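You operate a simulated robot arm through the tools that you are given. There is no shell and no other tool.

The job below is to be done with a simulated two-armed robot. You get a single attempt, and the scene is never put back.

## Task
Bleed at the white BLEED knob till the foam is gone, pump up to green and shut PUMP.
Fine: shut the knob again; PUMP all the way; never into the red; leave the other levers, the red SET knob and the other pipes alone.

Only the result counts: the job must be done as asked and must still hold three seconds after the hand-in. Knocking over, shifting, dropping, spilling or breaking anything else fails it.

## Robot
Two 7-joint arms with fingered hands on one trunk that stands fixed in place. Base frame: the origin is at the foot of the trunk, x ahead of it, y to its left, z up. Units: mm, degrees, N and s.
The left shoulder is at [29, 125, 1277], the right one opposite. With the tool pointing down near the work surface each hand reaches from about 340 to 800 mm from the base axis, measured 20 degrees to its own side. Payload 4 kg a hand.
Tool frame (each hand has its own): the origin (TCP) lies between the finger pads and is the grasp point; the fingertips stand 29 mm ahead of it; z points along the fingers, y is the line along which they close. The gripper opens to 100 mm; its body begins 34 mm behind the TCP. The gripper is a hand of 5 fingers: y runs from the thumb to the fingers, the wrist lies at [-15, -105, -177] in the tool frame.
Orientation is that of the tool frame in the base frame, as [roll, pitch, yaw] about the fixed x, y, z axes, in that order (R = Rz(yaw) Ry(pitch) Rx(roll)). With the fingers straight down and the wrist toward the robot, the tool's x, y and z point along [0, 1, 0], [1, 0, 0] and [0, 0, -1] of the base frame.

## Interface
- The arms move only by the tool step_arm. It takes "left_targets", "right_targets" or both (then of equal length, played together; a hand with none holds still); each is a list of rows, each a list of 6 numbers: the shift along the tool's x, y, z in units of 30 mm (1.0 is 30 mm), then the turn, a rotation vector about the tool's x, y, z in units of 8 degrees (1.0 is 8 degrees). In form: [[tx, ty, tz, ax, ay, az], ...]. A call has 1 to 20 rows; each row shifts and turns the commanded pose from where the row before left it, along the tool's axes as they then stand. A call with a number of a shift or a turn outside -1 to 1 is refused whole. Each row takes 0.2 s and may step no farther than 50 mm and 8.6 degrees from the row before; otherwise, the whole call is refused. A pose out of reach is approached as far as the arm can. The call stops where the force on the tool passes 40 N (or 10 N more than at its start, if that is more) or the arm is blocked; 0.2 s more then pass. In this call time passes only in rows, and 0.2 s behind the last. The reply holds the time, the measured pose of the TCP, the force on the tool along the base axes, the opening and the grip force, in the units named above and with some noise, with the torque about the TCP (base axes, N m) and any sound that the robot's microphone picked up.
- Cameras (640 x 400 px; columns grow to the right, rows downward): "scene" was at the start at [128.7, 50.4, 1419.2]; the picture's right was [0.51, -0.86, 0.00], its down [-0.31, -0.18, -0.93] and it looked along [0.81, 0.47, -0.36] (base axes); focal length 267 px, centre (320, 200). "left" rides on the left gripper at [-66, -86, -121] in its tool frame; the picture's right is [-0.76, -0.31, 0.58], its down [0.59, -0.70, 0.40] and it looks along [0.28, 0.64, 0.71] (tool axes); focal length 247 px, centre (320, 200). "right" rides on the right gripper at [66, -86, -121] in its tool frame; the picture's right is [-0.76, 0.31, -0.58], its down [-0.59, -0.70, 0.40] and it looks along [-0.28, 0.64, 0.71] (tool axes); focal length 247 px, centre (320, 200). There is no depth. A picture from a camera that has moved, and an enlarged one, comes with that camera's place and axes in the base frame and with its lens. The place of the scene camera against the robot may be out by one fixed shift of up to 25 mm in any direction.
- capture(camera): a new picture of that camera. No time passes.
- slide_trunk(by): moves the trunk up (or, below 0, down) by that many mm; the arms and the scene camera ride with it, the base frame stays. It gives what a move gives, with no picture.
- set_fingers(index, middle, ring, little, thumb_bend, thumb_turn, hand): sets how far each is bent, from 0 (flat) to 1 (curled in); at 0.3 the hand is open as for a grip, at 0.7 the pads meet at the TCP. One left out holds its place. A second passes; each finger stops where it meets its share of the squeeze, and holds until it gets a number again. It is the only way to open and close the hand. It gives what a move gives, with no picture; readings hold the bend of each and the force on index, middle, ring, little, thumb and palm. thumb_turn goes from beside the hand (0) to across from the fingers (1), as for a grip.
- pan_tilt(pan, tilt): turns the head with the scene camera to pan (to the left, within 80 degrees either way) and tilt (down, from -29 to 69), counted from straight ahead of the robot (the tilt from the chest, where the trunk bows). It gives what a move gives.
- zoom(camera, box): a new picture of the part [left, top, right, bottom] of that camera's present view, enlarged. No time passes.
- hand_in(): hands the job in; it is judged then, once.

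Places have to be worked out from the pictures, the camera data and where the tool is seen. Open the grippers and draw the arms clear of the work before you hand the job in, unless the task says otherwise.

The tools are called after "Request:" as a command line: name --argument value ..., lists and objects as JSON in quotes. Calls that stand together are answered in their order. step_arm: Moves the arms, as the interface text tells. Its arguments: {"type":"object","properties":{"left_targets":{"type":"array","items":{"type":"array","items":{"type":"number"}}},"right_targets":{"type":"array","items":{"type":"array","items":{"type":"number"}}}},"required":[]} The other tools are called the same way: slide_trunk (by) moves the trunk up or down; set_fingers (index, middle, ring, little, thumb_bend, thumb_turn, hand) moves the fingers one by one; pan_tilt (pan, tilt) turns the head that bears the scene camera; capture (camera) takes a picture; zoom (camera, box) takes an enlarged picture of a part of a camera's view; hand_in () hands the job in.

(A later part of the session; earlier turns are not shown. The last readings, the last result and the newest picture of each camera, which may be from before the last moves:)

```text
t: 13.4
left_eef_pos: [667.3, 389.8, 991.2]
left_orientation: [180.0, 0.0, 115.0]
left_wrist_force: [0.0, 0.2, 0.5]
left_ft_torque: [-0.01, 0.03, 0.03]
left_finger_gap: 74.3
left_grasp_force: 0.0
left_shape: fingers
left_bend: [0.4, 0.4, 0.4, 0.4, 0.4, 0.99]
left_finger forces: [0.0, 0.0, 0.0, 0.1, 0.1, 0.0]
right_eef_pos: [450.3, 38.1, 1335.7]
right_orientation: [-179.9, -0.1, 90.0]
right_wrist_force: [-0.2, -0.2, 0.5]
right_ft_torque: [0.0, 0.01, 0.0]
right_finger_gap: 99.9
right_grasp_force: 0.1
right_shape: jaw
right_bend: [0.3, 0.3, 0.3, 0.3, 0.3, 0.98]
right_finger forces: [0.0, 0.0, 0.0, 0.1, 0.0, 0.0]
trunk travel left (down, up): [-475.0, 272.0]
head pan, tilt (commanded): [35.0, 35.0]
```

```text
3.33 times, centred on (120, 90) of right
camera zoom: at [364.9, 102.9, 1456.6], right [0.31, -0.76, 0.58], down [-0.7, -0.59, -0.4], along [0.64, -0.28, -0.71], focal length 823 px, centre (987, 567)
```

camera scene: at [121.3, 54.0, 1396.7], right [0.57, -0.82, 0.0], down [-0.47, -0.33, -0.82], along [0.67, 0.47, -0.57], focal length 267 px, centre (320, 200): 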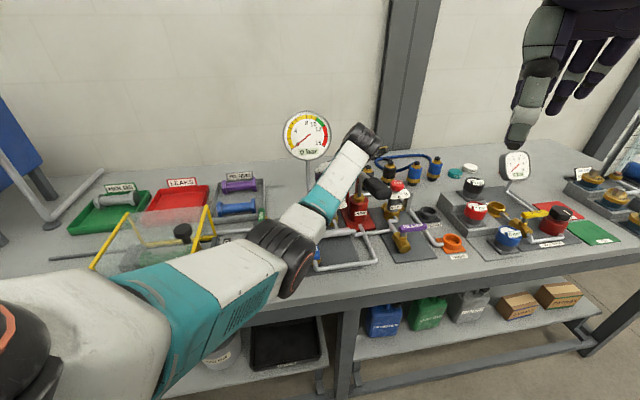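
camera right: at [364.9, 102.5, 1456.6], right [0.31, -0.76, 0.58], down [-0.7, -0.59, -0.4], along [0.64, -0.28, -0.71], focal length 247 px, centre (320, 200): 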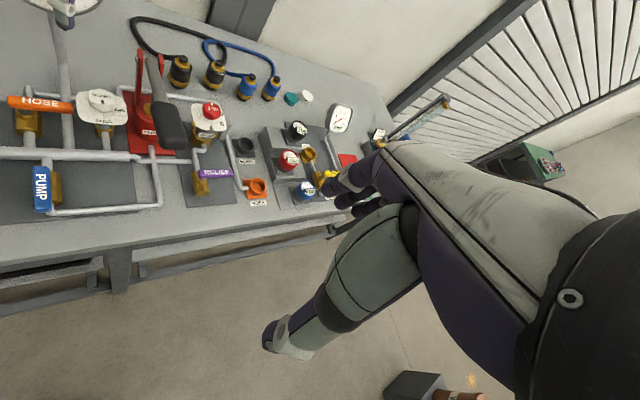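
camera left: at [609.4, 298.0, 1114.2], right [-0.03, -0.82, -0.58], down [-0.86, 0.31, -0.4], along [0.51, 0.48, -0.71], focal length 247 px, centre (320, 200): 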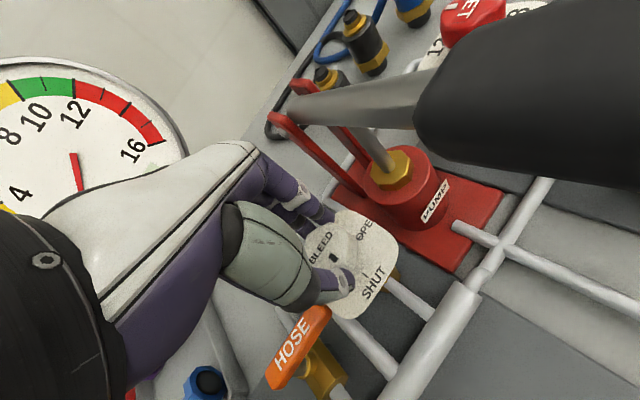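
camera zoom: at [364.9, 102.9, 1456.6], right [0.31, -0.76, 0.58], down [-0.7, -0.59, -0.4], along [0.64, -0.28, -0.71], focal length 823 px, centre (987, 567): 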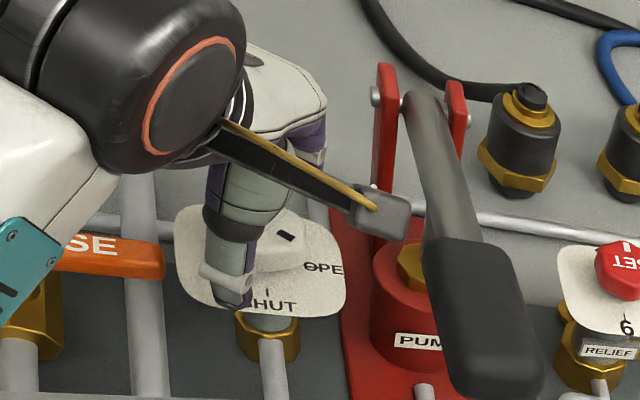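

The knob stays at about 50° open, pointing between SHUT and OPEN. I grip it again with the same bends.

Request:
set_fingers --hand "left" --index 0.7 --middle 0.7 --ring 0.66 --little 0.6 --thumb_bend 0.75

Request:
step_arm --left_targets '[[0, 0, 0, 0, 0, -0.625], [0, 0, 0, 0, 0, -0.625], [0, 0, 0, 0, 0, -0.625], [0, 0, 0, 0, 0, -0.625], [0, 0, 0, 0, 0, -0.625], [0, 0, 0, 0, 0, -0.625], [0, 0, 0, 0, 0, -0.625], [0, 0, 0, 0, 0, -0.625]]'

Request:
zoom --camera "left" --box '[260, 160, 440, 340]'

```text
t: 14.4
left_eef_pos: [669.3, 388.4, 993.1]
left_orientation: [-180.0, 0.0, 115.0]
left_wrist_force: [7.8, 3.7, 3.6]
left_ft_torque: [0.12, -0.17, -0.02]
left_finger_gap: 29.6
left_grasp_force: 15.8
left_shape: fingers
left_bend: [0.58, 0.6, 0.66, 0.6, 0.63, 1.0]
left_finger forces: [10.6, 9.2, 0.0, 0.1, 12.1, 0.0]
right_eef_pos: [450.9, 38.6, 1334.8]
right_orientation: [-180.0, 0.1, 90.0]
right_wrist_force: [0.0, -0.5, -0.3]
right_ft_torque: [-0.03, 0.02, 0.03]
right_finger_gap: 99.8
right_grasp_force: 0.0
right_shape: jaw
right_bend: [0.3, 0.3, 0.3, 0.3, 0.3, 0.98]
right_finger forces: [0.0, 0.1, 0.1, 0.0, 0.0, 0.0]
trunk travel left (down, up): [-475.0, 272.0]
head pan, tilt (commanded): [35.0, 35.0]
```

```text
t: 16.2
left_eef_pos: [668.8, 388.3, 991.5]
left_orientation: [-180.0, 0.0, 155.0]
left_wrist_force: [14.6, 5.2, 8.1]
left_ft_torque: [0.27, -0.37, -0.29]
left_finger_gap: 30.0
left_grasp_force: 17.0
left_shape: fingers
left_bend: [0.57, 0.59, 0.66, 0.6, 0.65, 1.0]
left_finger forces: [14.2, 9.5, 0.0, 0.1, 10.6, 0.1]
right_eef_pos: [451.0, 38.6, 1335.5]
right_orientation: [-179.9, -0.1, 90.0]
right_wrist_force: [0.0, -0.1, -0.1]
right_ft_torque: [0.01, -0.03, -0.01]
right_finger_gap: 100.0
right_grasp_force: 0.1
right_shape: jaw
right_bend: [0.3, 0.3, 0.3, 0.3, 0.3, 0.98]
right_finger forces: [0.0, 0.0, 0.0, 0.1, 0.0, 0.1]
trunk travel left (down, up): [-475.0, 272.0]
head pan, tilt (commanded): [35.0, 35.0]
```

```text
2.22 times, centred on (350, 250) of left
camera zoom: at [692.3, 283.3, 1113.8], right [0.56, -0.6, -0.58], down [-0.83, -0.39, -0.4], along [0.01, 0.7, -0.71], focal length 549 px, centre (253, 89)
```

zoom: 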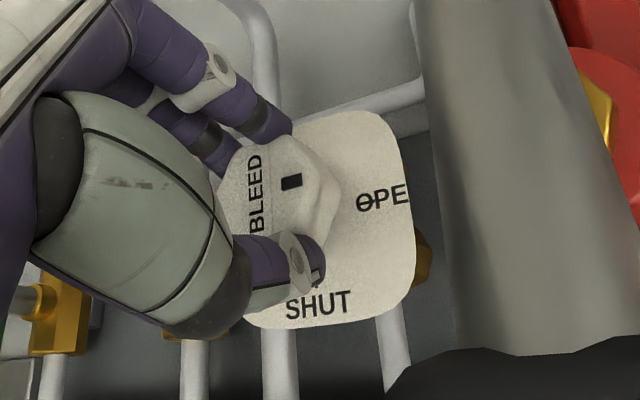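

The mark now points at OPEN and the torque rose to −0.29 N·m, so the knob is at its open stop. I release it and lift the hand straight up.

Request:
set_fingers --hand "left" --index 0.4 --middle 0.4 --ring 0.4 --little 0.4 --thumb_bend 0.4

Request:
step_arm --left_targets '[[0, 0, -0.9, 0, 0, 0], [0, 0, -0.9, 0, 0, 0], [0, 0, -0.9, 0, 0, 0], [0, 0, -0.9, 0, 0, 0], [0, 0, -0.9, 0, 0, 0], [0, 0, -0.9, 0, 0, 0], [0, 0, -0.9, 0, 0, 0]]'

Request:
zoom --camera "left" --box '[260, 160, 460, 340]'

Request:
capture --camera "scene"

```text
t: 17.2
left_eef_pos: [666.5, 388.9, 990.7]
left_orientation: [-179.9, 0.0, 155.1]
left_wrist_force: [-0.6, -0.1, -0.3]
left_ft_torque: [0.0, 0.03, 0.01]
left_finger_gap: 74.1
left_grasp_force: 0.1
left_shape: fingers
left_bend: [0.4, 0.4, 0.4, 0.4, 0.4, 0.99]
left_finger forces: [0.0, 0.0, 0.1, 0.0, 0.0, 0.0]
right_eef_pos: [450.9, 38.3, 1335.2]
right_orientation: [-180.0, 0.0, 89.9]
right_wrist_force: [-0.1, -0.6, 0.8]
right_ft_torque: [-0.02, -0.02, -0.02]
right_finger_gap: 100.1
right_grasp_force: 0.1
right_shape: jaw
right_bend: [0.3, 0.3, 0.3, 0.3, 0.3, 0.98]
right_finger forces: [0.0, 0.0, 0.1, 0.0, 0.1, 0.0]
trunk travel left (down, up): [-475.0, 272.0]
head pan, tilt (commanded): [35.0, 35.0]
```

```text
t: 18.8
left_eef_pos: [665.9, 389.7, 1182.1]
left_orientation: [179.9, 0.0, 155.0]
left_wrist_force: [-0.1, 0.5, -0.6]
left_ft_torque: [0.01, 0.02, 0.0]
left_finger_gap: 74.3
left_grasp_force: 0.0
left_shape: fingers
left_bend: [0.4, 0.4, 0.4, 0.4, 0.4, 0.99]
left_finger forces: [0.0, 0.0, 0.0, 0.1, 0.1, 0.0]
right_eef_pos: [449.3, 38.0, 1335.8]
right_orientation: [-180.0, 0.0, 90.1]
right_wrist_force: [0.2, 0.5, -0.6]
right_ft_torque: [0.0, 0.0, -0.02]
right_finger_gap: 99.7
right_grasp_force: 0.1
right_shape: jaw
right_bend: [0.3, 0.3, 0.3, 0.3, 0.3, 0.98]
right_finger forces: [0.0, 0.1, 0.1, 0.1, 0.0, 0.0]
trunk travel left (down, up): [-475.0, 272.0]
head pan, tilt (commanded): [35.0, 35.0]
```

```text
2.22 times, centred on (360, 250) of left
camera zoom: at [690.6, 283.2, 1304.2], right [0.56, -0.6, -0.58], down [-0.83, -0.39, -0.4], along [0.01, 0.7, -0.71], focal length 549 px, centre (231, 89)
```

zoom: 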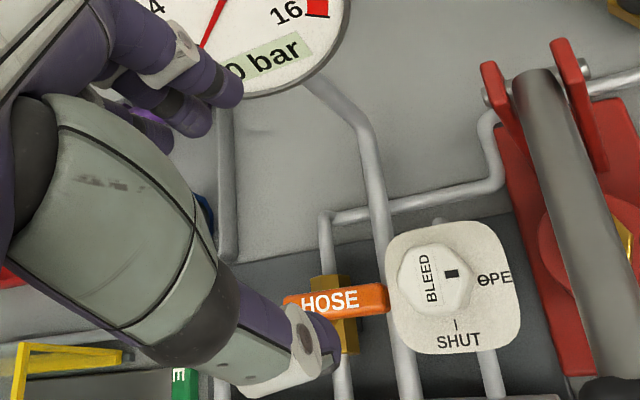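

```text
taken
camera scene: at [120.5, 53.3, 1396.8], right [0.57, -0.82, 0.0], down [-0.47, -0.33, -0.82], along [0.67, 0.47, -0.57], focal length 267 px, centre (320, 200)
```

scene: 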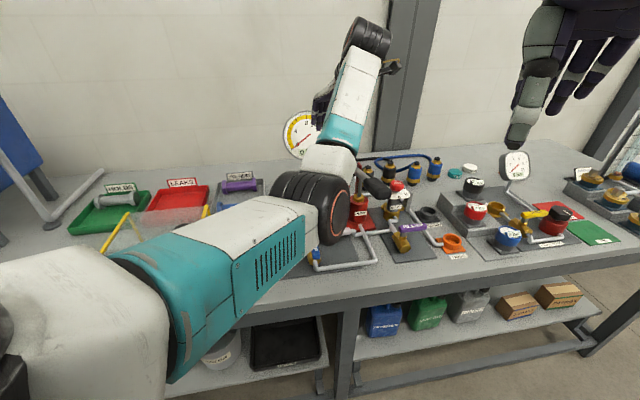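

The knob sits at OPEN, the gauge still reads 0. Now I carry the hand over the pump grip, staying high at z≈1182, and turn it to yaw 45 so the fingers close across the handle.

Request:
step_arm --left_targets '[[-0.215, -0.9, 0, 0, 0, 0], [-0.215, -0.9, 0, 0, 0, 0], [-0.215, -0.9, 0, 0, 0, 0], [-0.215, -0.9, 0, 0, 0, 0], [-0.215, -0.9, 0, 0, 0, 0], [0, 0, 0, 0, 0, 0.982], [0, 0, 0, 0, 0, 0.982], [0, 0, 0, 0, 0, 0.982], [0, 0, 0, 0, 0, 0.982], [0, 0, 0, 0, 0, 0.982], [0, 0, 0, 0, 0, 0.982], [0, 0, 0, 0, 0, 0.982], [0, 0, 0, 0, 0, 0.982], [0, 0, 0, 0, 0, 0.982], [0, 0, 0, 0, 0, 0.982], [0, 0, 0, 0, 0, 0.982], [0, 0, 0, 0, 0, 0.982], [0, 0, 0, 0, 0, 0.982], [0, 0, 0, 0, 0, 0.982]]'

Request:
capture --camera "left"

Request:
capture --camera "scene"

Request:
capture --camera "right"

```text
t: 22.8
left_eef_pos: [640.6, 252.5, 1181.7]
left_orientation: [-180.0, 0.0, 44.7]
left_wrist_force: [-0.7, 0.1, -0.2]
left_ft_torque: [0.03, 0.04, 0.01]
left_finger_gap: 74.6
left_grasp_force: 0.1
left_shape: fingers
left_bend: [0.4, 0.4, 0.4, 0.4, 0.4, 0.99]
left_finger forces: [0.1, 0.0, 0.0, 0.0, 0.0, 0.0]
right_eef_pos: [448.9, 36.5, 1335.4]
right_orientation: [180.0, 0.0, 90.0]
right_wrist_force: [0.3, 0.1, 0.6]
right_ft_torque: [0.0, 0.03, -0.02]
right_finger_gap: 100.0
right_grasp_force: 0.0
right_shape: jaw
right_bend: [0.3, 0.3, 0.3, 0.3, 0.3, 0.98]
right_finger forces: [0.0, 0.0, 0.0, 0.0, 0.1, 0.0]
trunk travel left (down, up): [-475.0, 272.0]
head pan, tilt (commanded): [35.0, 35.0]
```

```text
taken
camera left: at [533.4, 267.7, 1303.2], right [-0.75, -0.32, -0.58], down [-0.08, 0.91, -0.4], along [0.65, -0.26, -0.71], focal length 247 px, centre (320, 200)
```

left: 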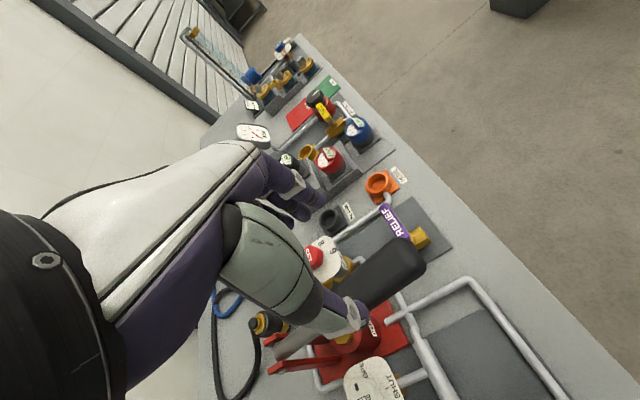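

```text
taken
camera scene: at [120.9, 53.9, 1396.7], right [0.57, -0.82, 0.0], down [-0.47, -0.33, -0.82], along [0.67, 0.47, -0.57], focal length 267 px, centre (320, 200)
```

scene: 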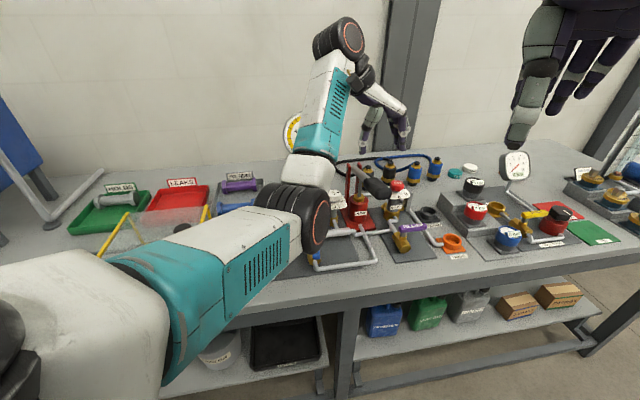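

```text
taken
camera right: at [365.1, 102.8, 1456.5], right [0.31, -0.76, 0.58], down [-0.7, -0.59, -0.4], along [0.64, -0.28, -0.71], focal length 247 px, centre (320, 200)
```

right: 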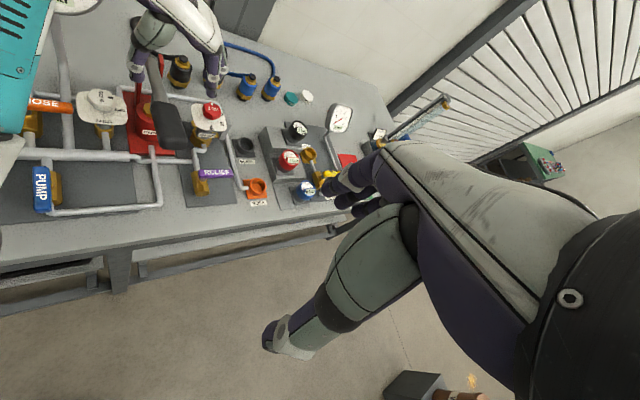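

The hand hangs over the grip. I zoom in on the left view to check the alignment with the handle before descending.

Request:
zoom --camera "left" --box '[280, 190, 480, 390]'

Request:
zoom --camera "right" --box '[50, 0, 270, 170]'

```text
2.00 times, centred on (380, 290) of left
camera zoom: at [533.4, 267.7, 1303.2], right [-0.75, -0.32, -0.58], down [-0.08, 0.91, -0.4], along [0.65, -0.26, -0.71], focal length 494 px, centre (200, 20)
```

zoom: 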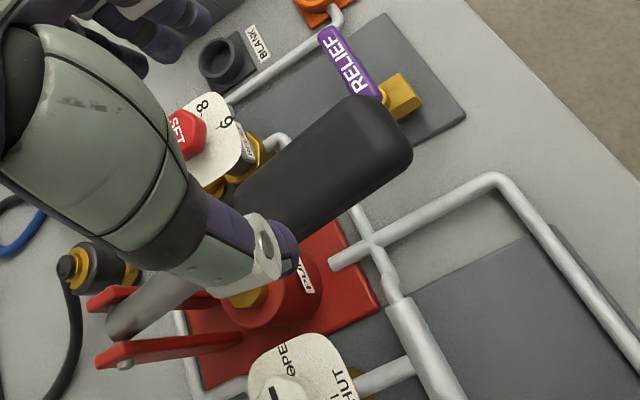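

```text
2.35 times, centred on (160, 85) of right
camera zoom: at [365.1, 102.8, 1456.5], right [0.31, -0.76, 0.58], down [-0.7, -0.59, -0.4], along [0.64, -0.28, -0.71], focal length 581 px, centre (696, 471)
```

zoom: 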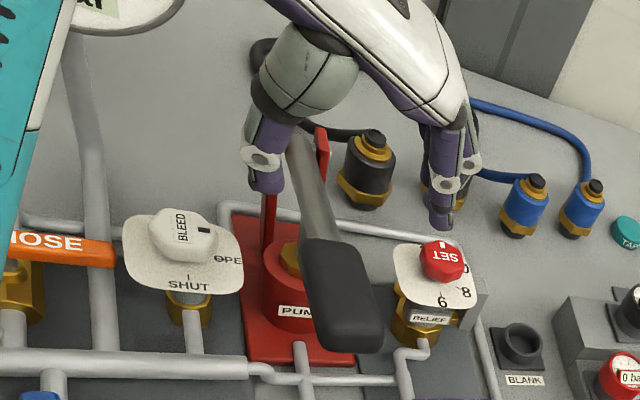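

The TCP sits over the grip about 44 mm behind its free end and within a few mm of its line. I descend about 107 mm so the fingers straddle the grip, then look.

Request:
step_arm --left_targets '[[0, 0.07, 0.89, 0, 0, 0], [0, 0, 0.89, 0, 0, 0], [0, 0, 0.89, 0, 0, 0], [0, 0, 0.89, 0, 0, 0], [0, 0, 0, 0, -0.78, 0], [0, 0, 0, 0, -0.78, 0]]'

Request:
capture --camera "left"

Request:
zoom --camera "right" --box '[50, 0, 270, 170]'

Request:
capture --camera "scene"

```text
t: 24.2
left_eef_pos: [641.7, 251.6, 1073.1]
left_orientation: [180.0, 12.5, 44.9]
left_wrist_force: [-0.2, 0.1, 0.2]
left_ft_torque: [-0.01, -0.01, 0.0]
left_finger_gap: 74.5
left_grasp_force: 0.1
left_shape: fingers
left_bend: [0.4, 0.4, 0.4, 0.4, 0.4, 0.99]
left_finger forces: [0.0, 0.0, 0.1, 0.0, 0.0, 0.0]
right_eef_pos: [450.1, 37.8, 1334.7]
right_orientation: [-179.8, 0.0, 90.1]
right_wrist_force: [0.0, 0.1, 0.5]
right_ft_torque: [-0.01, 0.01, -0.03]
right_finger_gap: 100.0
right_grasp_force: 0.1
right_shape: jaw
right_bend: [0.3, 0.3, 0.3, 0.3, 0.3, 0.98]
right_finger forces: [0.0, 0.0, 0.0, 0.0, 0.0, 0.0]
trunk travel left (down, up): [-475.0, 272.0]
head pan, tilt (commanded): [35.0, 35.0]
```

```text
taken
camera left: at [554.6, 285.8, 1207.5], right [-0.83, -0.39, -0.4], down [-0.15, 0.84, -0.52], along [0.54, -0.37, -0.76], focal length 247 px, centre (320, 200)
```

left: 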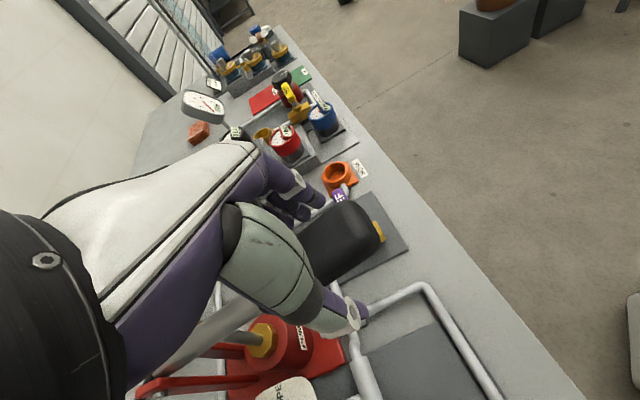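

```text
2.35 times, centred on (160, 85) of right
camera zoom: at [365.2, 102.7, 1456.5], right [0.31, -0.76, 0.58], down [-0.7, -0.59, -0.4], along [0.64, -0.28, -0.71], focal length 581 px, centre (696, 471)
```

zoom: 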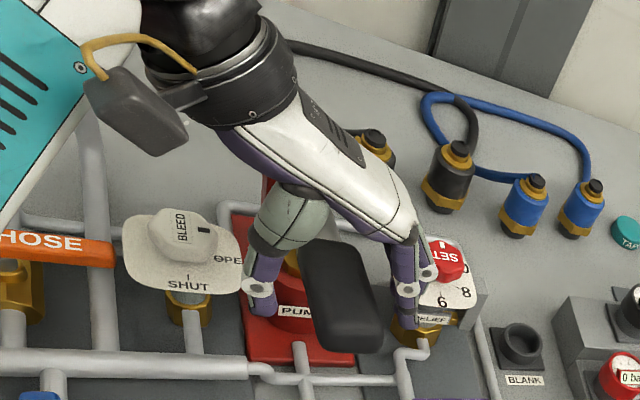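

```text
taken
camera scene: at [120.9, 53.8, 1396.7], right [0.57, -0.82, 0.0], down [-0.47, -0.33, -0.82], along [0.67, 0.47, -0.57], focal length 267 px, centre (320, 200)
```

scene: 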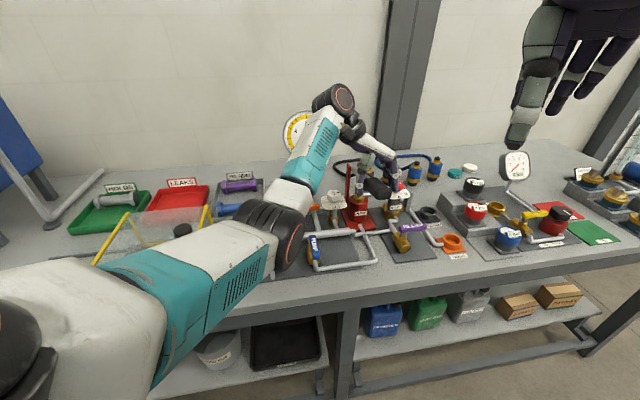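

The fingers straddle the grip well in both views. I move about 24 mm further along the tool axis so the palm side nears the grip, watching for contact force.

Request:
step_arm --left_targets '[[0, 0, 0.4, 0, 0, 0], [0, 0, 0.4, 0, 0, 0]]'

Request:
zoom --camera "right" --box '[100, 60, 220, 160]'

Request:
zoom --camera "scene" --box '[320, 120, 440, 220]'

```text
t: 24.8
left_eef_pos: [637.5, 248.0, 1049.9]
left_orientation: [180.0, 12.5, 44.9]
left_wrist_force: [0.5, 0.0, 0.3]
left_ft_torque: [0.01, -0.02, 0.0]
left_finger_gap: 74.5
left_grasp_force: 0.0
left_shape: fingers
left_bend: [0.4, 0.4, 0.4, 0.4, 0.4, 0.99]
left_finger forces: [0.0, 0.1, 0.0, 0.1, 0.0, 0.1]
right_eef_pos: [450.4, 37.6, 1335.4]
right_orientation: [180.0, 0.0, 90.1]
right_wrist_force: [-0.7, -0.7, 0.4]
right_ft_torque: [0.0, 0.01, -0.03]
right_finger_gap: 99.9
right_grasp_force: 0.1
right_shape: jaw
right_bend: [0.3, 0.3, 0.3, 0.3, 0.3, 0.98]
right_finger forces: [0.0, 0.0, 0.0, 0.1, 0.0, 0.0]
trunk travel left (down, up): [-475.0, 272.0]
head pan, tilt (commanded): [35.0, 35.0]
```

```text
4.00 times, centred on (160, 110) of right
camera zoom: at [365.0, 102.5, 1456.6], right [0.31, -0.76, 0.58], down [-0.7, -0.59, -0.4], along [0.64, -0.28, -0.71], focal length 988 px, centre (960, 560)
```

zoom: 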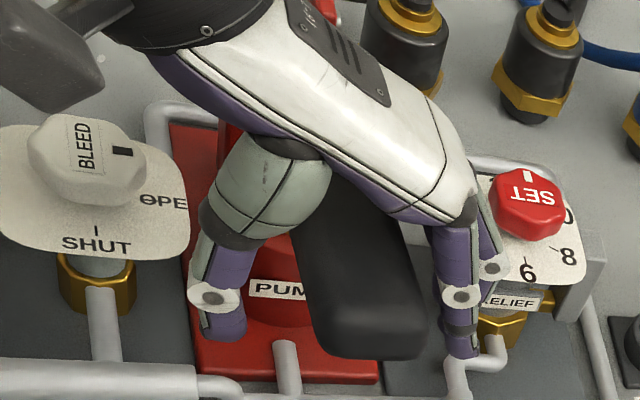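

```text
4.00 times, centred on (380, 170) of scene
camera zoom: at [120.7, 53.6, 1396.7], right [0.57, -0.82, 0.0], down [-0.47, -0.33, -0.82], along [0.67, 0.47, -0.57], focal length 1067 px, centre (80, 320)
```

zoom: 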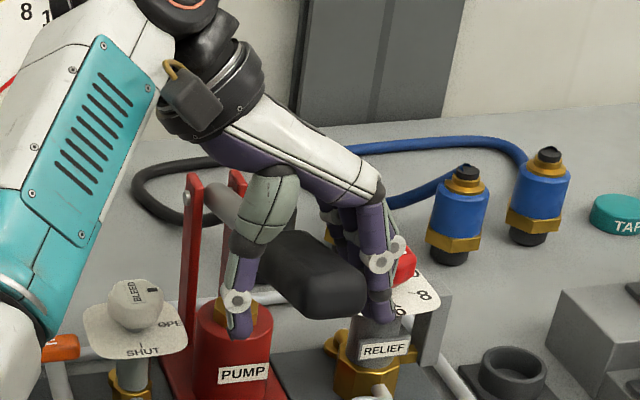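

No contact yet; the grip lies between thumb and fingers with a little gap under the palm. I go another 9 mm along the tool axis.

Request:
step_arm --left_targets '[[0, 0, 0.15, 0, 0, 0], [0, 0, 0.15, 0, 0, 0]]'

Request:
zoom --camera "scene" --box '[320, 120, 440, 220]'

```text
t: 25.4
left_eef_pos: [635.9, 247.0, 1041.7]
left_orientation: [-179.9, 12.6, 44.9]
left_wrist_force: [-0.9, -0.8, -0.7]
left_ft_torque: [0.03, 0.01, -0.03]
left_finger_gap: 74.4
left_grasp_force: 0.0
left_shape: fingers
left_bend: [0.4, 0.4, 0.4, 0.4, 0.4, 0.99]
left_finger forces: [0.0, 0.0, 0.1, 0.0, 0.1, 0.0]
right_eef_pos: [449.7, 37.8, 1335.9]
right_orientation: [-180.0, 0.0, 89.9]
right_wrist_force: [0.0, 0.2, 0.2]
right_ft_torque: [-0.01, -0.01, 0.0]
right_finger_gap: 99.9
right_grasp_force: 0.1
right_shape: jaw
right_bend: [0.3, 0.3, 0.3, 0.3, 0.3, 0.98]
right_finger forces: [0.1, 0.0, 0.0, 0.1, 0.0, 0.0]
trunk travel left (down, up): [-475.0, 272.0]
head pan, tilt (commanded): [35.0, 35.0]
```

```text
4.00 times, centred on (380, 170) of scene
camera zoom: at [120.8, 53.6, 1396.7], right [0.57, -0.82, 0.0], down [-0.47, -0.33, -0.82], along [0.67, 0.47, -0.57], focal length 1067 px, centre (80, 320)
```

zoom: 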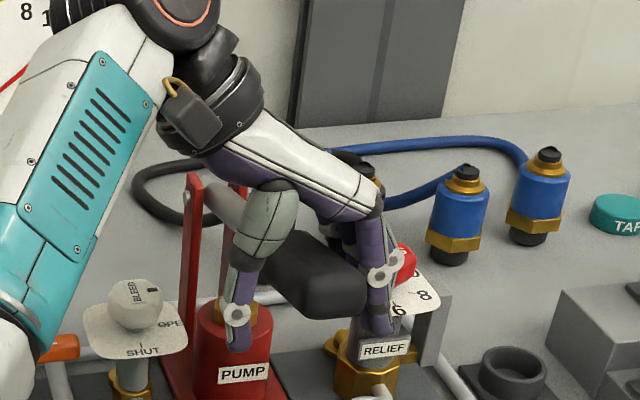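

Still free of contact, with the grip well inside the hand. I close all fingers around it.

Request:
set_fingers --hand "left" --index 0.7 --middle 0.7 --ring 0.7 --little 0.7 --thumb_bend 0.75

Request:
zoom --camera "scene" --box '[320, 120, 440, 220]'

Request:
zoom --camera "right" --box '[50, 0, 270, 170]'

```text
t: 26.4
left_eef_pos: [639.3, 242.5, 1042.0]
left_orientation: [179.9, 12.4, 44.7]
left_wrist_force: [26.9, -22.4, 3.4]
left_ft_torque: [0.34, -0.23, -1.47]
left_finger_gap: 28.6
left_grasp_force: 37.9
left_shape: fingers
left_bend: [0.59, 0.66, 0.65, 0.58, 0.6, 1.0]
left_finger forces: [15.5, 4.4, 7.2, 28.5, 18.9, 0.0]
right_eef_pos: [453.3, 33.8, 1334.2]
right_orientation: [-179.8, -0.1, 90.0]
right_wrist_force: [-0.5, -0.6, -0.1]
right_ft_torque: [0.01, 0.01, -0.04]
right_finger_gap: 100.0
right_grasp_force: 0.0
right_shape: jaw
right_bend: [0.3, 0.3, 0.3, 0.3, 0.3, 0.98]
right_finger forces: [0.0, 0.0, 0.0, 0.1, 0.1, 0.0]
trunk travel left (down, up): [-475.0, 272.0]
head pan, tilt (commanded): [35.0, 35.0]
```

```text
4.00 times, centred on (380, 170) of scene
camera zoom: at [124.7, 49.9, 1396.6], right [0.57, -0.82, 0.0], down [-0.47, -0.33, -0.82], along [0.67, 0.47, -0.57], focal length 1067 px, centre (80, 320)
```

zoom: 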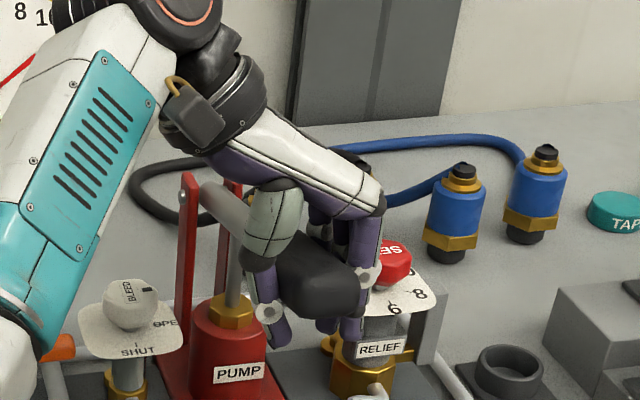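

```text
2.35 times, centred on (160, 85) of right
camera zoom: at [369.0, 98.6, 1455.8], right [0.31, -0.76, 0.57], down [-0.7, -0.59, -0.4], along [0.64, -0.28, -0.72], focal length 581 px, centre (696, 471)
```

zoom: 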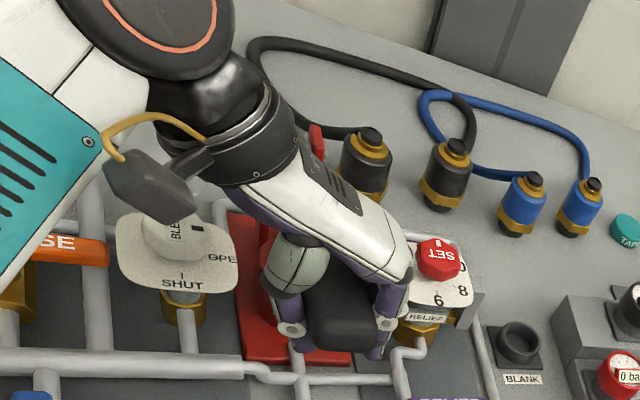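

The squeeze pushes the hand about 35 N sideways toward +g, so the hand is a few mm off-centre. I ease the fingers off and shift 4–5 mm toward the fingers' side.

Request:
set_fingers --hand "left" --index 0.57 --middle 0.64 --ring 0.63 --little 0.56 --thumb_bend 0.6

Request:
step_arm --left_targets '[[0, 0.1, 0, 0, 0, 0], [0, 0.05, 0, 0, 0, 0]]'

```text
t: 27.4
left_eef_pos: [637.8, 243.6, 1042.6]
left_orientation: [-179.9, 12.5, 44.9]
left_wrist_force: [13.3, -13.6, 2.7]
left_ft_torque: [0.17, -0.05, -0.63]
left_finger_gap: 34.5
left_grasp_force: 10.7
left_shape: fingers
left_bend: [0.53, 0.62, 0.6, 0.52, 0.6, 1.0]
left_finger forces: [4.3, 2.3, 4.0, 10.7, 1.0, 0.0]
right_eef_pos: [452.5, 35.8, 1334.8]
right_orientation: [-179.9, -0.1, 90.1]
right_wrist_force: [0.4, 0.5, 0.6]
right_ft_torque: [-0.02, 0.02, -0.04]
right_finger_gap: 100.0
right_grasp_force: 0.1
right_shape: jaw
right_bend: [0.3, 0.3, 0.3, 0.3, 0.3, 0.98]
right_finger forces: [0.0, 0.0, 0.0, 0.1, 0.1, 0.0]
trunk travel left (down, up): [-475.0, 272.0]
head pan, tilt (commanded): [35.0, 35.0]
```

```text
t: 28.0
left_eef_pos: [639.5, 244.2, 1042.8]
left_orientation: [-179.9, 12.5, 45.1]
left_wrist_force: [6.6, -7.7, 1.5]
left_ft_torque: [0.1, -0.07, -0.39]
left_finger_gap: 34.3
left_grasp_force: 7.5
left_shape: fingers
left_bend: [0.55, 0.63, 0.6, 0.54, 0.59, 1.0]
left_finger forces: [1.7, 1.5, 3.1, 7.1, 2.2, 0.0]
right_eef_pos: [450.8, 37.1, 1335.1]
right_orientation: [-179.9, -0.1, 90.1]
right_wrist_force: [0.4, 0.6, 0.6]
right_ft_torque: [0.0, -0.02, -0.01]
right_finger_gap: 99.8
right_grasp_force: 0.0
right_shape: jaw
right_bend: [0.3, 0.3, 0.3, 0.3, 0.3, 0.98]
right_finger forces: [0.0, 0.0, 0.0, 0.0, 0.0, 0.0]
trunk travel left (down, up): [-475.0, 272.0]
head pan, tilt (commanded): [35.0, 35.0]
```

Side force is down to about 10 N with light finger contact all round. I start the first pump stroke along the handle's arc, 8° down, watching force, gauge and bleed.

Request:
step_arm --left_targets '[[0.064, 0, 0.48, 0, 0.5, 0], [0.064, 0, 0.48, 0, 0.5, 0]]'

Request:
capture --camera "scene"

Request:
zoom --camera "right" --box '[50, 0, 270, 170]'

```text
t: 28.6
left_eef_pos: [638.3, 240.8, 1011.9]
left_orientation: [-179.9, 4.5, 44.9]
left_wrist_force: [-0.2, -7.2, 2.5]
left_ft_torque: [0.14, -0.02, -0.33]
left_finger_gap: 33.9
left_grasp_force: 6.1
left_shape: fingers
left_bend: [0.55, 0.63, 0.6, 0.54, 0.59, 1.0]
left_finger forces: [0.9, 0.7, 2.3, 5.2, 3.1, 0.1]
right_eef_pos: [448.9, 37.0, 1335.1]
right_orientation: [-180.0, 0.0, 90.0]
right_wrist_force: [0.1, 0.9, -1.0]
right_ft_torque: [0.01, 0.02, 0.0]
right_finger_gap: 99.8
right_grasp_force: 0.0
right_shape: jaw
right_bend: [0.3, 0.3, 0.3, 0.3, 0.3, 0.98]
right_finger forces: [0.0, 0.0, 0.0, 0.0, 0.0, 0.0]
trunk travel left (down, up): [-475.0, 272.0]
head pan, tilt (commanded): [35.0, 35.0]
```

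```text
taken
camera scene: at [120.5, 52.3, 1396.8], right [0.57, -0.82, 0.0], down [-0.47, -0.33, -0.82], along [0.67, 0.47, -0.57], focal length 267 px, centre (320, 200)
```

scene: 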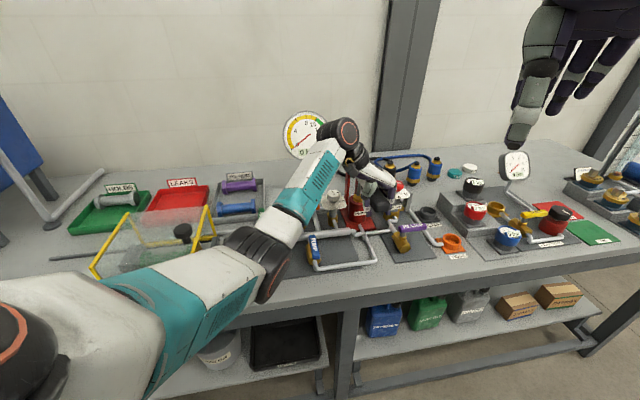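

```text
2.35 times, centred on (160, 85) of right
camera zoom: at [364.7, 101.2, 1456.8], right [0.31, -0.76, 0.58], down [-0.7, -0.59, -0.4], along [0.64, -0.28, -0.71], focal length 581 px, centre (696, 471)
```

zoom: 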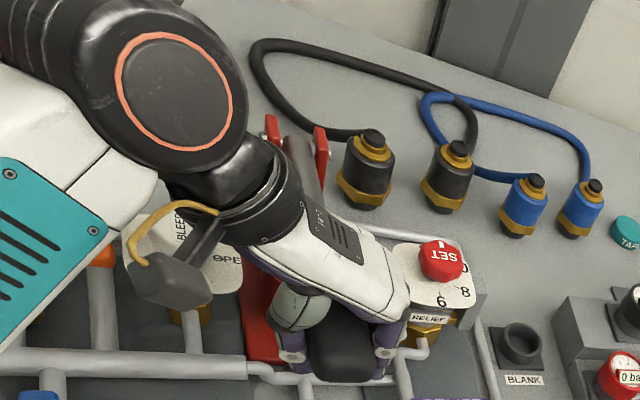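

The handle came down easily (about 3 N). I look closely at the bleed valve and gauge before continuing.

Request:
zoom --camera "scene" --box '[275, 105, 425, 245]'

Request:
zoom --camera "right" --box '[80, 70, 150, 130]'

```text
2.86 times, centred on (350, 175) of scene
camera zoom: at [120.5, 52.3, 1396.8], right [0.57, -0.82, 0.0], down [-0.47, -0.33, -0.82], along [0.67, 0.47, -0.57], focal length 762 px, centre (234, 271)
```

zoom: 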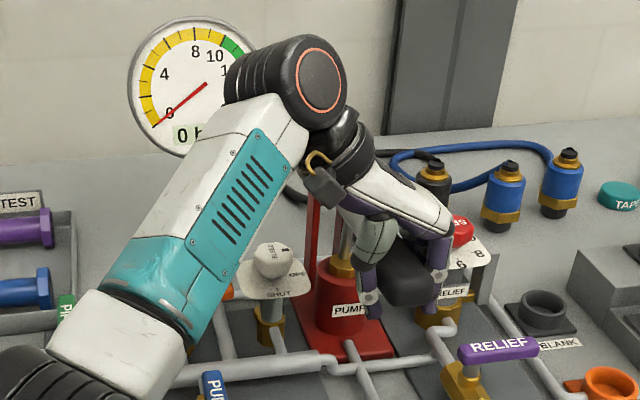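

```text
6.67 times, centred on (115, 100) of right
camera zoom: at [364.7, 101.2, 1456.8], right [0.31, -0.76, 0.58], down [-0.7, -0.59, -0.4], along [0.64, -0.28, -0.71], focal length 1646 px, centre (1687, 867)
```

zoom: 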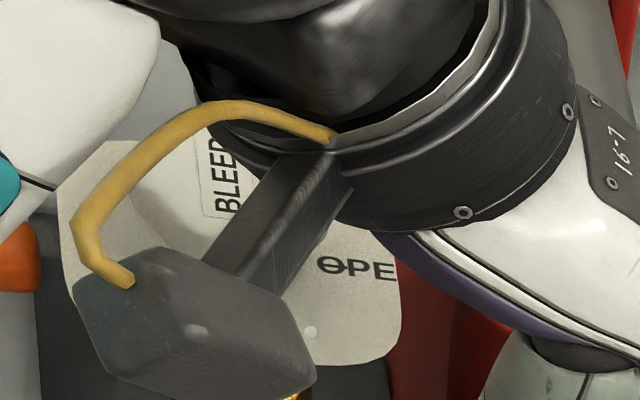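

Gauge still 0. I continue the down-stroke by another 8°.

Request:
step_arm --left_targets '[[0.064, 0, 0.48, 0, 0.5, 0], [0.064, 0, 0.48, 0, 0.5, 0]]'

Request:
zoom --camera "scene" --box '[275, 105, 425, 245]'

```text
t: 29.2
left_eef_pos: [639.8, 242.6, 984.4]
left_orientation: [-179.9, -3.6, 44.9]
left_wrist_force: [-2.3, -9.3, 3.5]
left_ft_torque: [0.21, -0.11, -0.31]
left_finger_gap: 34.1
left_grasp_force: 6.1
left_shape: fingers
left_bend: [0.55, 0.63, 0.61, 0.54, 0.59, 1.0]
left_finger forces: [1.0, 0.5, 2.1, 5.3, 3.2, 0.0]
right_eef_pos: [449.6, 36.8, 1337.0]
right_orientation: [180.0, -0.1, 90.0]
right_wrist_force: [-0.9, -0.7, 0.0]
right_ft_torque: [0.01, 0.02, -0.01]
right_finger_gap: 99.9
right_grasp_force: 0.1
right_shape: jaw
right_bend: [0.3, 0.3, 0.3, 0.3, 0.3, 0.98]
right_finger forces: [0.1, 0.0, 0.0, 0.1, 0.1, 0.0]
trunk travel left (down, up): [-475.0, 272.0]
head pan, tilt (commanded): [35.0, 35.0]
```

```text
2.86 times, centred on (350, 175) of scene
camera zoom: at [120.2, 52.1, 1396.9], right [0.57, -0.82, 0.0], down [-0.47, -0.33, -0.82], along [0.67, 0.47, -0.57], focal length 762 px, centre (234, 271)
```

zoom: 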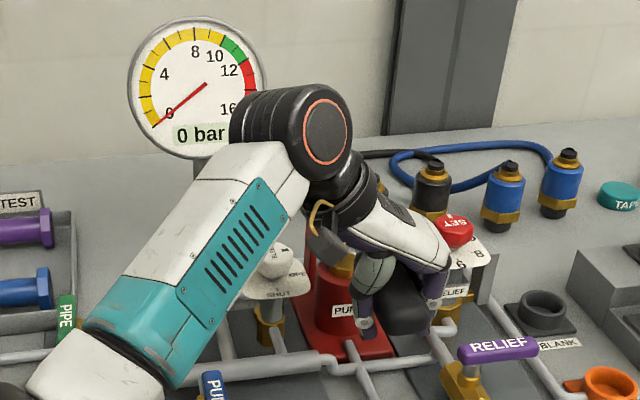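

The gauge is fully visible at this height and still reads 0 with the bleed open. I carry on down another 8°.

Request:
step_arm --left_targets '[[0.064, 0, 0.48, 0, 0.5, 0], [0.064, 0, 0.48, 0, 0.5, 0]]'

Request:
zoom --camera "scene" --box '[275, 105, 425, 245]'

Request:
zoom --camera "right" --box '[50, 20, 270, 190]'

```text
t: 29.8
left_eef_pos: [645.1, 247.0, 955.4]
left_orientation: [179.9, -11.8, 44.9]
left_wrist_force: [0.4, -8.3, 5.5]
left_ft_torque: [0.38, -0.08, -0.35]
left_finger_gap: 33.7
left_grasp_force: 5.6
left_shape: fingers
left_bend: [0.56, 0.64, 0.62, 0.54, 0.59, 1.0]
left_finger forces: [0.4, 0.0, 1.2, 6.9, 2.5, 0.1]
right_eef_pos: [449.0, 35.9, 1335.3]
right_orientation: [-180.0, 0.0, 89.9]
right_wrist_force: [-0.2, -0.2, -0.5]
right_ft_torque: [0.01, 0.0, 0.01]
right_finger_gap: 100.1
right_grasp_force: 0.2
right_shape: jaw
right_bend: [0.3, 0.3, 0.3, 0.3, 0.3, 0.98]
right_finger forces: [0.0, 0.0, 0.0, 0.1, 0.1, 0.1]
trunk travel left (down, up): [-475.0, 272.0]
head pan, tilt (commanded): [35.0, 35.0]
```

```text
2.86 times, centred on (350, 175) of scene
camera zoom: at [120.3, 51.9, 1396.9], right [0.57, -0.82, 0.0], down [-0.47, -0.33, -0.82], along [0.67, 0.47, -0.57], focal length 762 px, centre (234, 271)
```

zoom: 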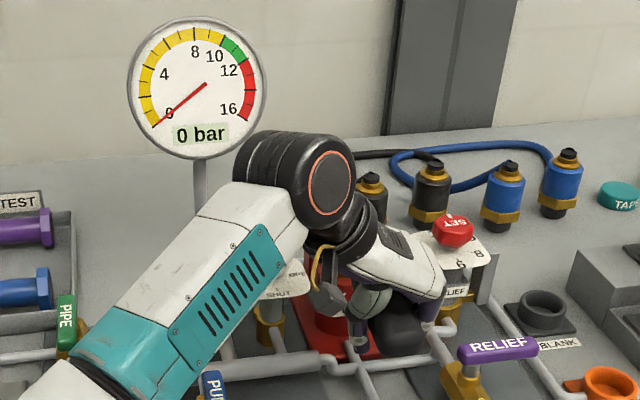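

```text
2.35 times, centred on (160, 105) of right
camera zoom: at [364.5, 100.8, 1456.9], right [0.31, -0.76, 0.58], down [-0.7, -0.59, -0.4], along [0.64, -0.28, -0.71], focal length 581 px, centre (696, 424)
```

zoom: 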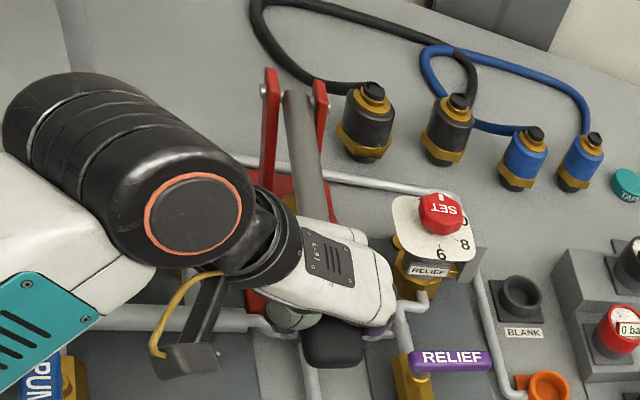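

Still 0 bar and low force. I check the whole scene to make sure the elbow and forearm keep clear of the levers and bench as the hand goes lower.

Request:
capture --camera "scene"

Request:
capture --camera "right"

Request:
capture --camera "left"

```text
taken
camera scene: at [120.3, 51.9, 1396.9], right [0.57, -0.82, 0.0], down [-0.47, -0.33, -0.82], along [0.67, 0.47, -0.57], focal length 267 px, centre (320, 200)
```

scene: 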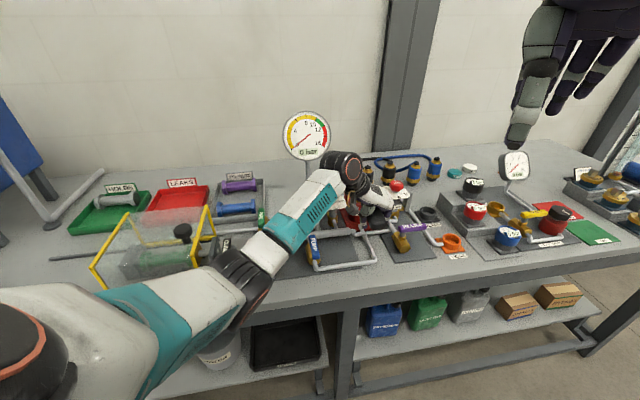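

```text
taken
camera right: at [364.5, 100.8, 1456.9], right [0.31, -0.76, 0.58], down [-0.7, -0.59, -0.4], along [0.64, -0.28, -0.71], focal length 247 px, centre (320, 200)
```

right: 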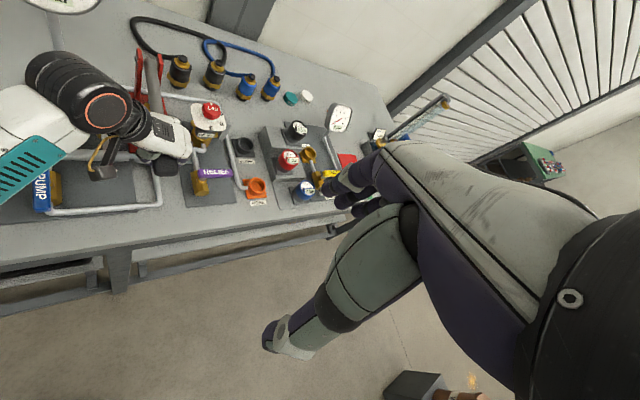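

```text
taken
camera left: at [522.0, 245.6, 1063.2], right [-0.66, -0.22, -0.72], down [-0.03, 0.96, -0.27], along [0.75, -0.16, -0.64], focal length 247 px, centre (320, 200)
```

left: 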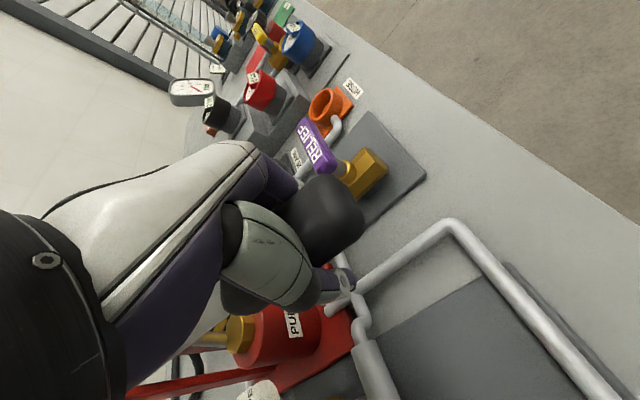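

The elbow is in front of the bench at about z 1100 and the forearm is well above the levers; the pipe under the grip is at z≈868, so there is room. I continue the stroke.

Request:
step_arm --left_targets '[[0.064, 0, 0.48, 0, 0.5, 0], [0.064, 0, 0.48, 0, 0.5, 0]]'

Request:
zoom --camera "scene" --box '[275, 105, 425, 245]'

```text
t: 30.4
left_eef_pos: [652.1, 253.0, 945.5]
left_orientation: [178.7, -19.3, 45.2]
left_wrist_force: [-21.7, -6.4, 22.7]
left_ft_torque: [0.35, -0.04, -0.51]
left_finger_gap: 35.9
left_grasp_force: 20.0
left_shape: fingers
left_bend: [0.56, 0.64, 0.63, 0.54, 0.6, 0.99]
left_finger forces: [0.1, 0.0, 0.0, 9.2, 30.1, 0.1]
right_eef_pos: [445.5, 38.5, 1336.7]
right_orientation: [180.0, 0.0, 89.9]
right_wrist_force: [-0.7, 0.1, -0.4]
right_ft_torque: [-0.03, -0.01, 0.0]
right_finger_gap: 99.9
right_grasp_force: 0.1
right_shape: jaw
right_bend: [0.3, 0.3, 0.3, 0.3, 0.3, 0.98]
right_finger forces: [0.0, 0.0, 0.1, 0.1, 0.0, 0.0]
trunk travel left (down, up): [-475.0, 272.0]
head pan, tilt (commanded): [35.0, 35.0]
stopped in row 2 (left hand): the force on the tool passed its limit at 47 N (the readings are from after the stop); the commanded pose is now the measured one
```

```text
2.86 times, centred on (350, 175) of scene
camera zoom: at [116.3, 53.0, 1397.3], right [0.57, -0.82, 0.0], down [-0.47, -0.33, -0.82], along [0.67, 0.47, -0.57], focal length 762 px, centre (234, 271)
```

zoom: 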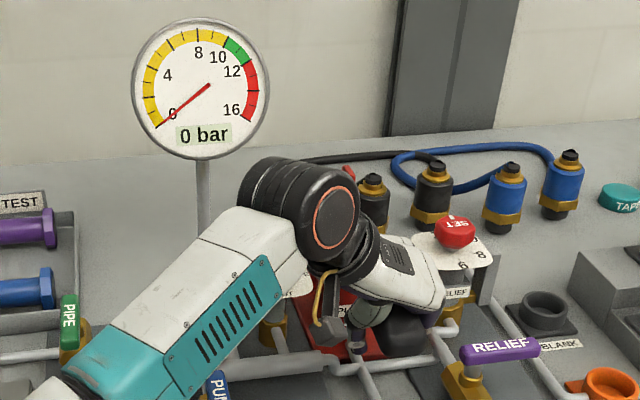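

The call stopped at 47 N near z 945, most likely the bottom stop of the pump. Gauge still 0. I raise the handle back along the arc.

Request:
step_arm --left_targets '[[-0.03, 0, -0.483, 0, -0.568, 0], [-0.03, 0, -0.483, 0, -0.568, 0], [-0.03, 0, -0.483, 0, -0.568, 0], [-0.03, 0, -0.483, 0, -0.568, 0]]'

Request:
zoom --camera "scene" --box '[275, 105, 425, 245]'

Request:
zoom --camera "right" --box '[50, 0, 270, 170]'

```text
t: 31.4
left_eef_pos: [644.9, 245.1, 994.8]
left_orientation: [179.1, -0.9, 45.0]
left_wrist_force: [6.0, 0.3, 3.4]
left_ft_torque: [0.06, 0.08, -0.54]
left_finger_gap: 33.4
left_grasp_force: 7.0
left_shape: fingers
left_bend: [0.56, 0.64, 0.63, 0.54, 0.6, 1.0]
left_finger forces: [0.0, 0.0, 0.0, 9.4, 4.4, 0.0]
right_eef_pos: [451.9, 37.7, 1335.4]
right_orientation: [-179.9, 0.1, 90.0]
right_wrist_force: [-0.7, -0.3, 0.5]
right_ft_torque: [-0.02, 0.02, 0.02]
right_finger_gap: 99.7
right_grasp_force: 0.1
right_shape: jaw
right_bend: [0.3, 0.3, 0.3, 0.3, 0.3, 0.98]
right_finger forces: [0.0, 0.0, 0.1, 0.1, 0.1, 0.0]
trunk travel left (down, up): [-475.0, 272.0]
head pan, tilt (commanded): [35.0, 35.0]
```

```text
2.86 times, centred on (350, 175) of scene
camera zoom: at [121.5, 53.4, 1396.7], right [0.57, -0.82, 0.0], down [-0.47, -0.33, -0.82], along [0.67, 0.47, -0.57], focal length 762 px, centre (234, 271)
```

zoom: 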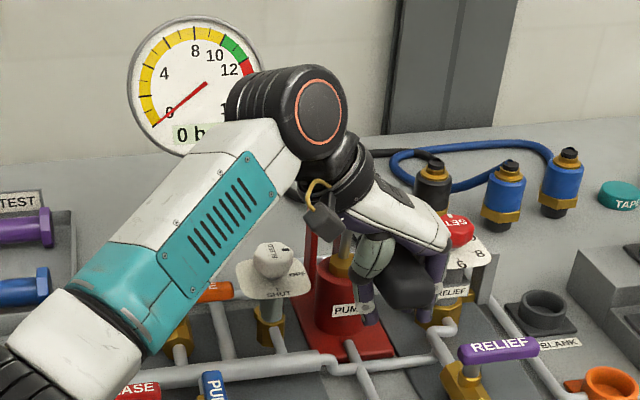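

```text
2.35 times, centred on (160, 85) of right
camera zoom: at [365.7, 102.3, 1456.4], right [0.31, -0.76, 0.58], down [-0.7, -0.59, -0.4], along [0.64, -0.28, -0.71], focal length 581 px, centre (696, 471)
```

zoom: 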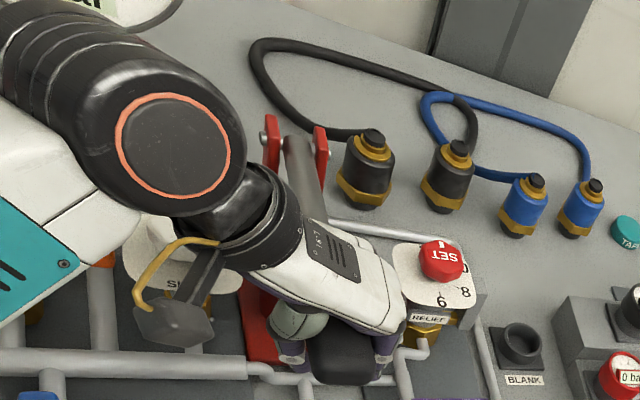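

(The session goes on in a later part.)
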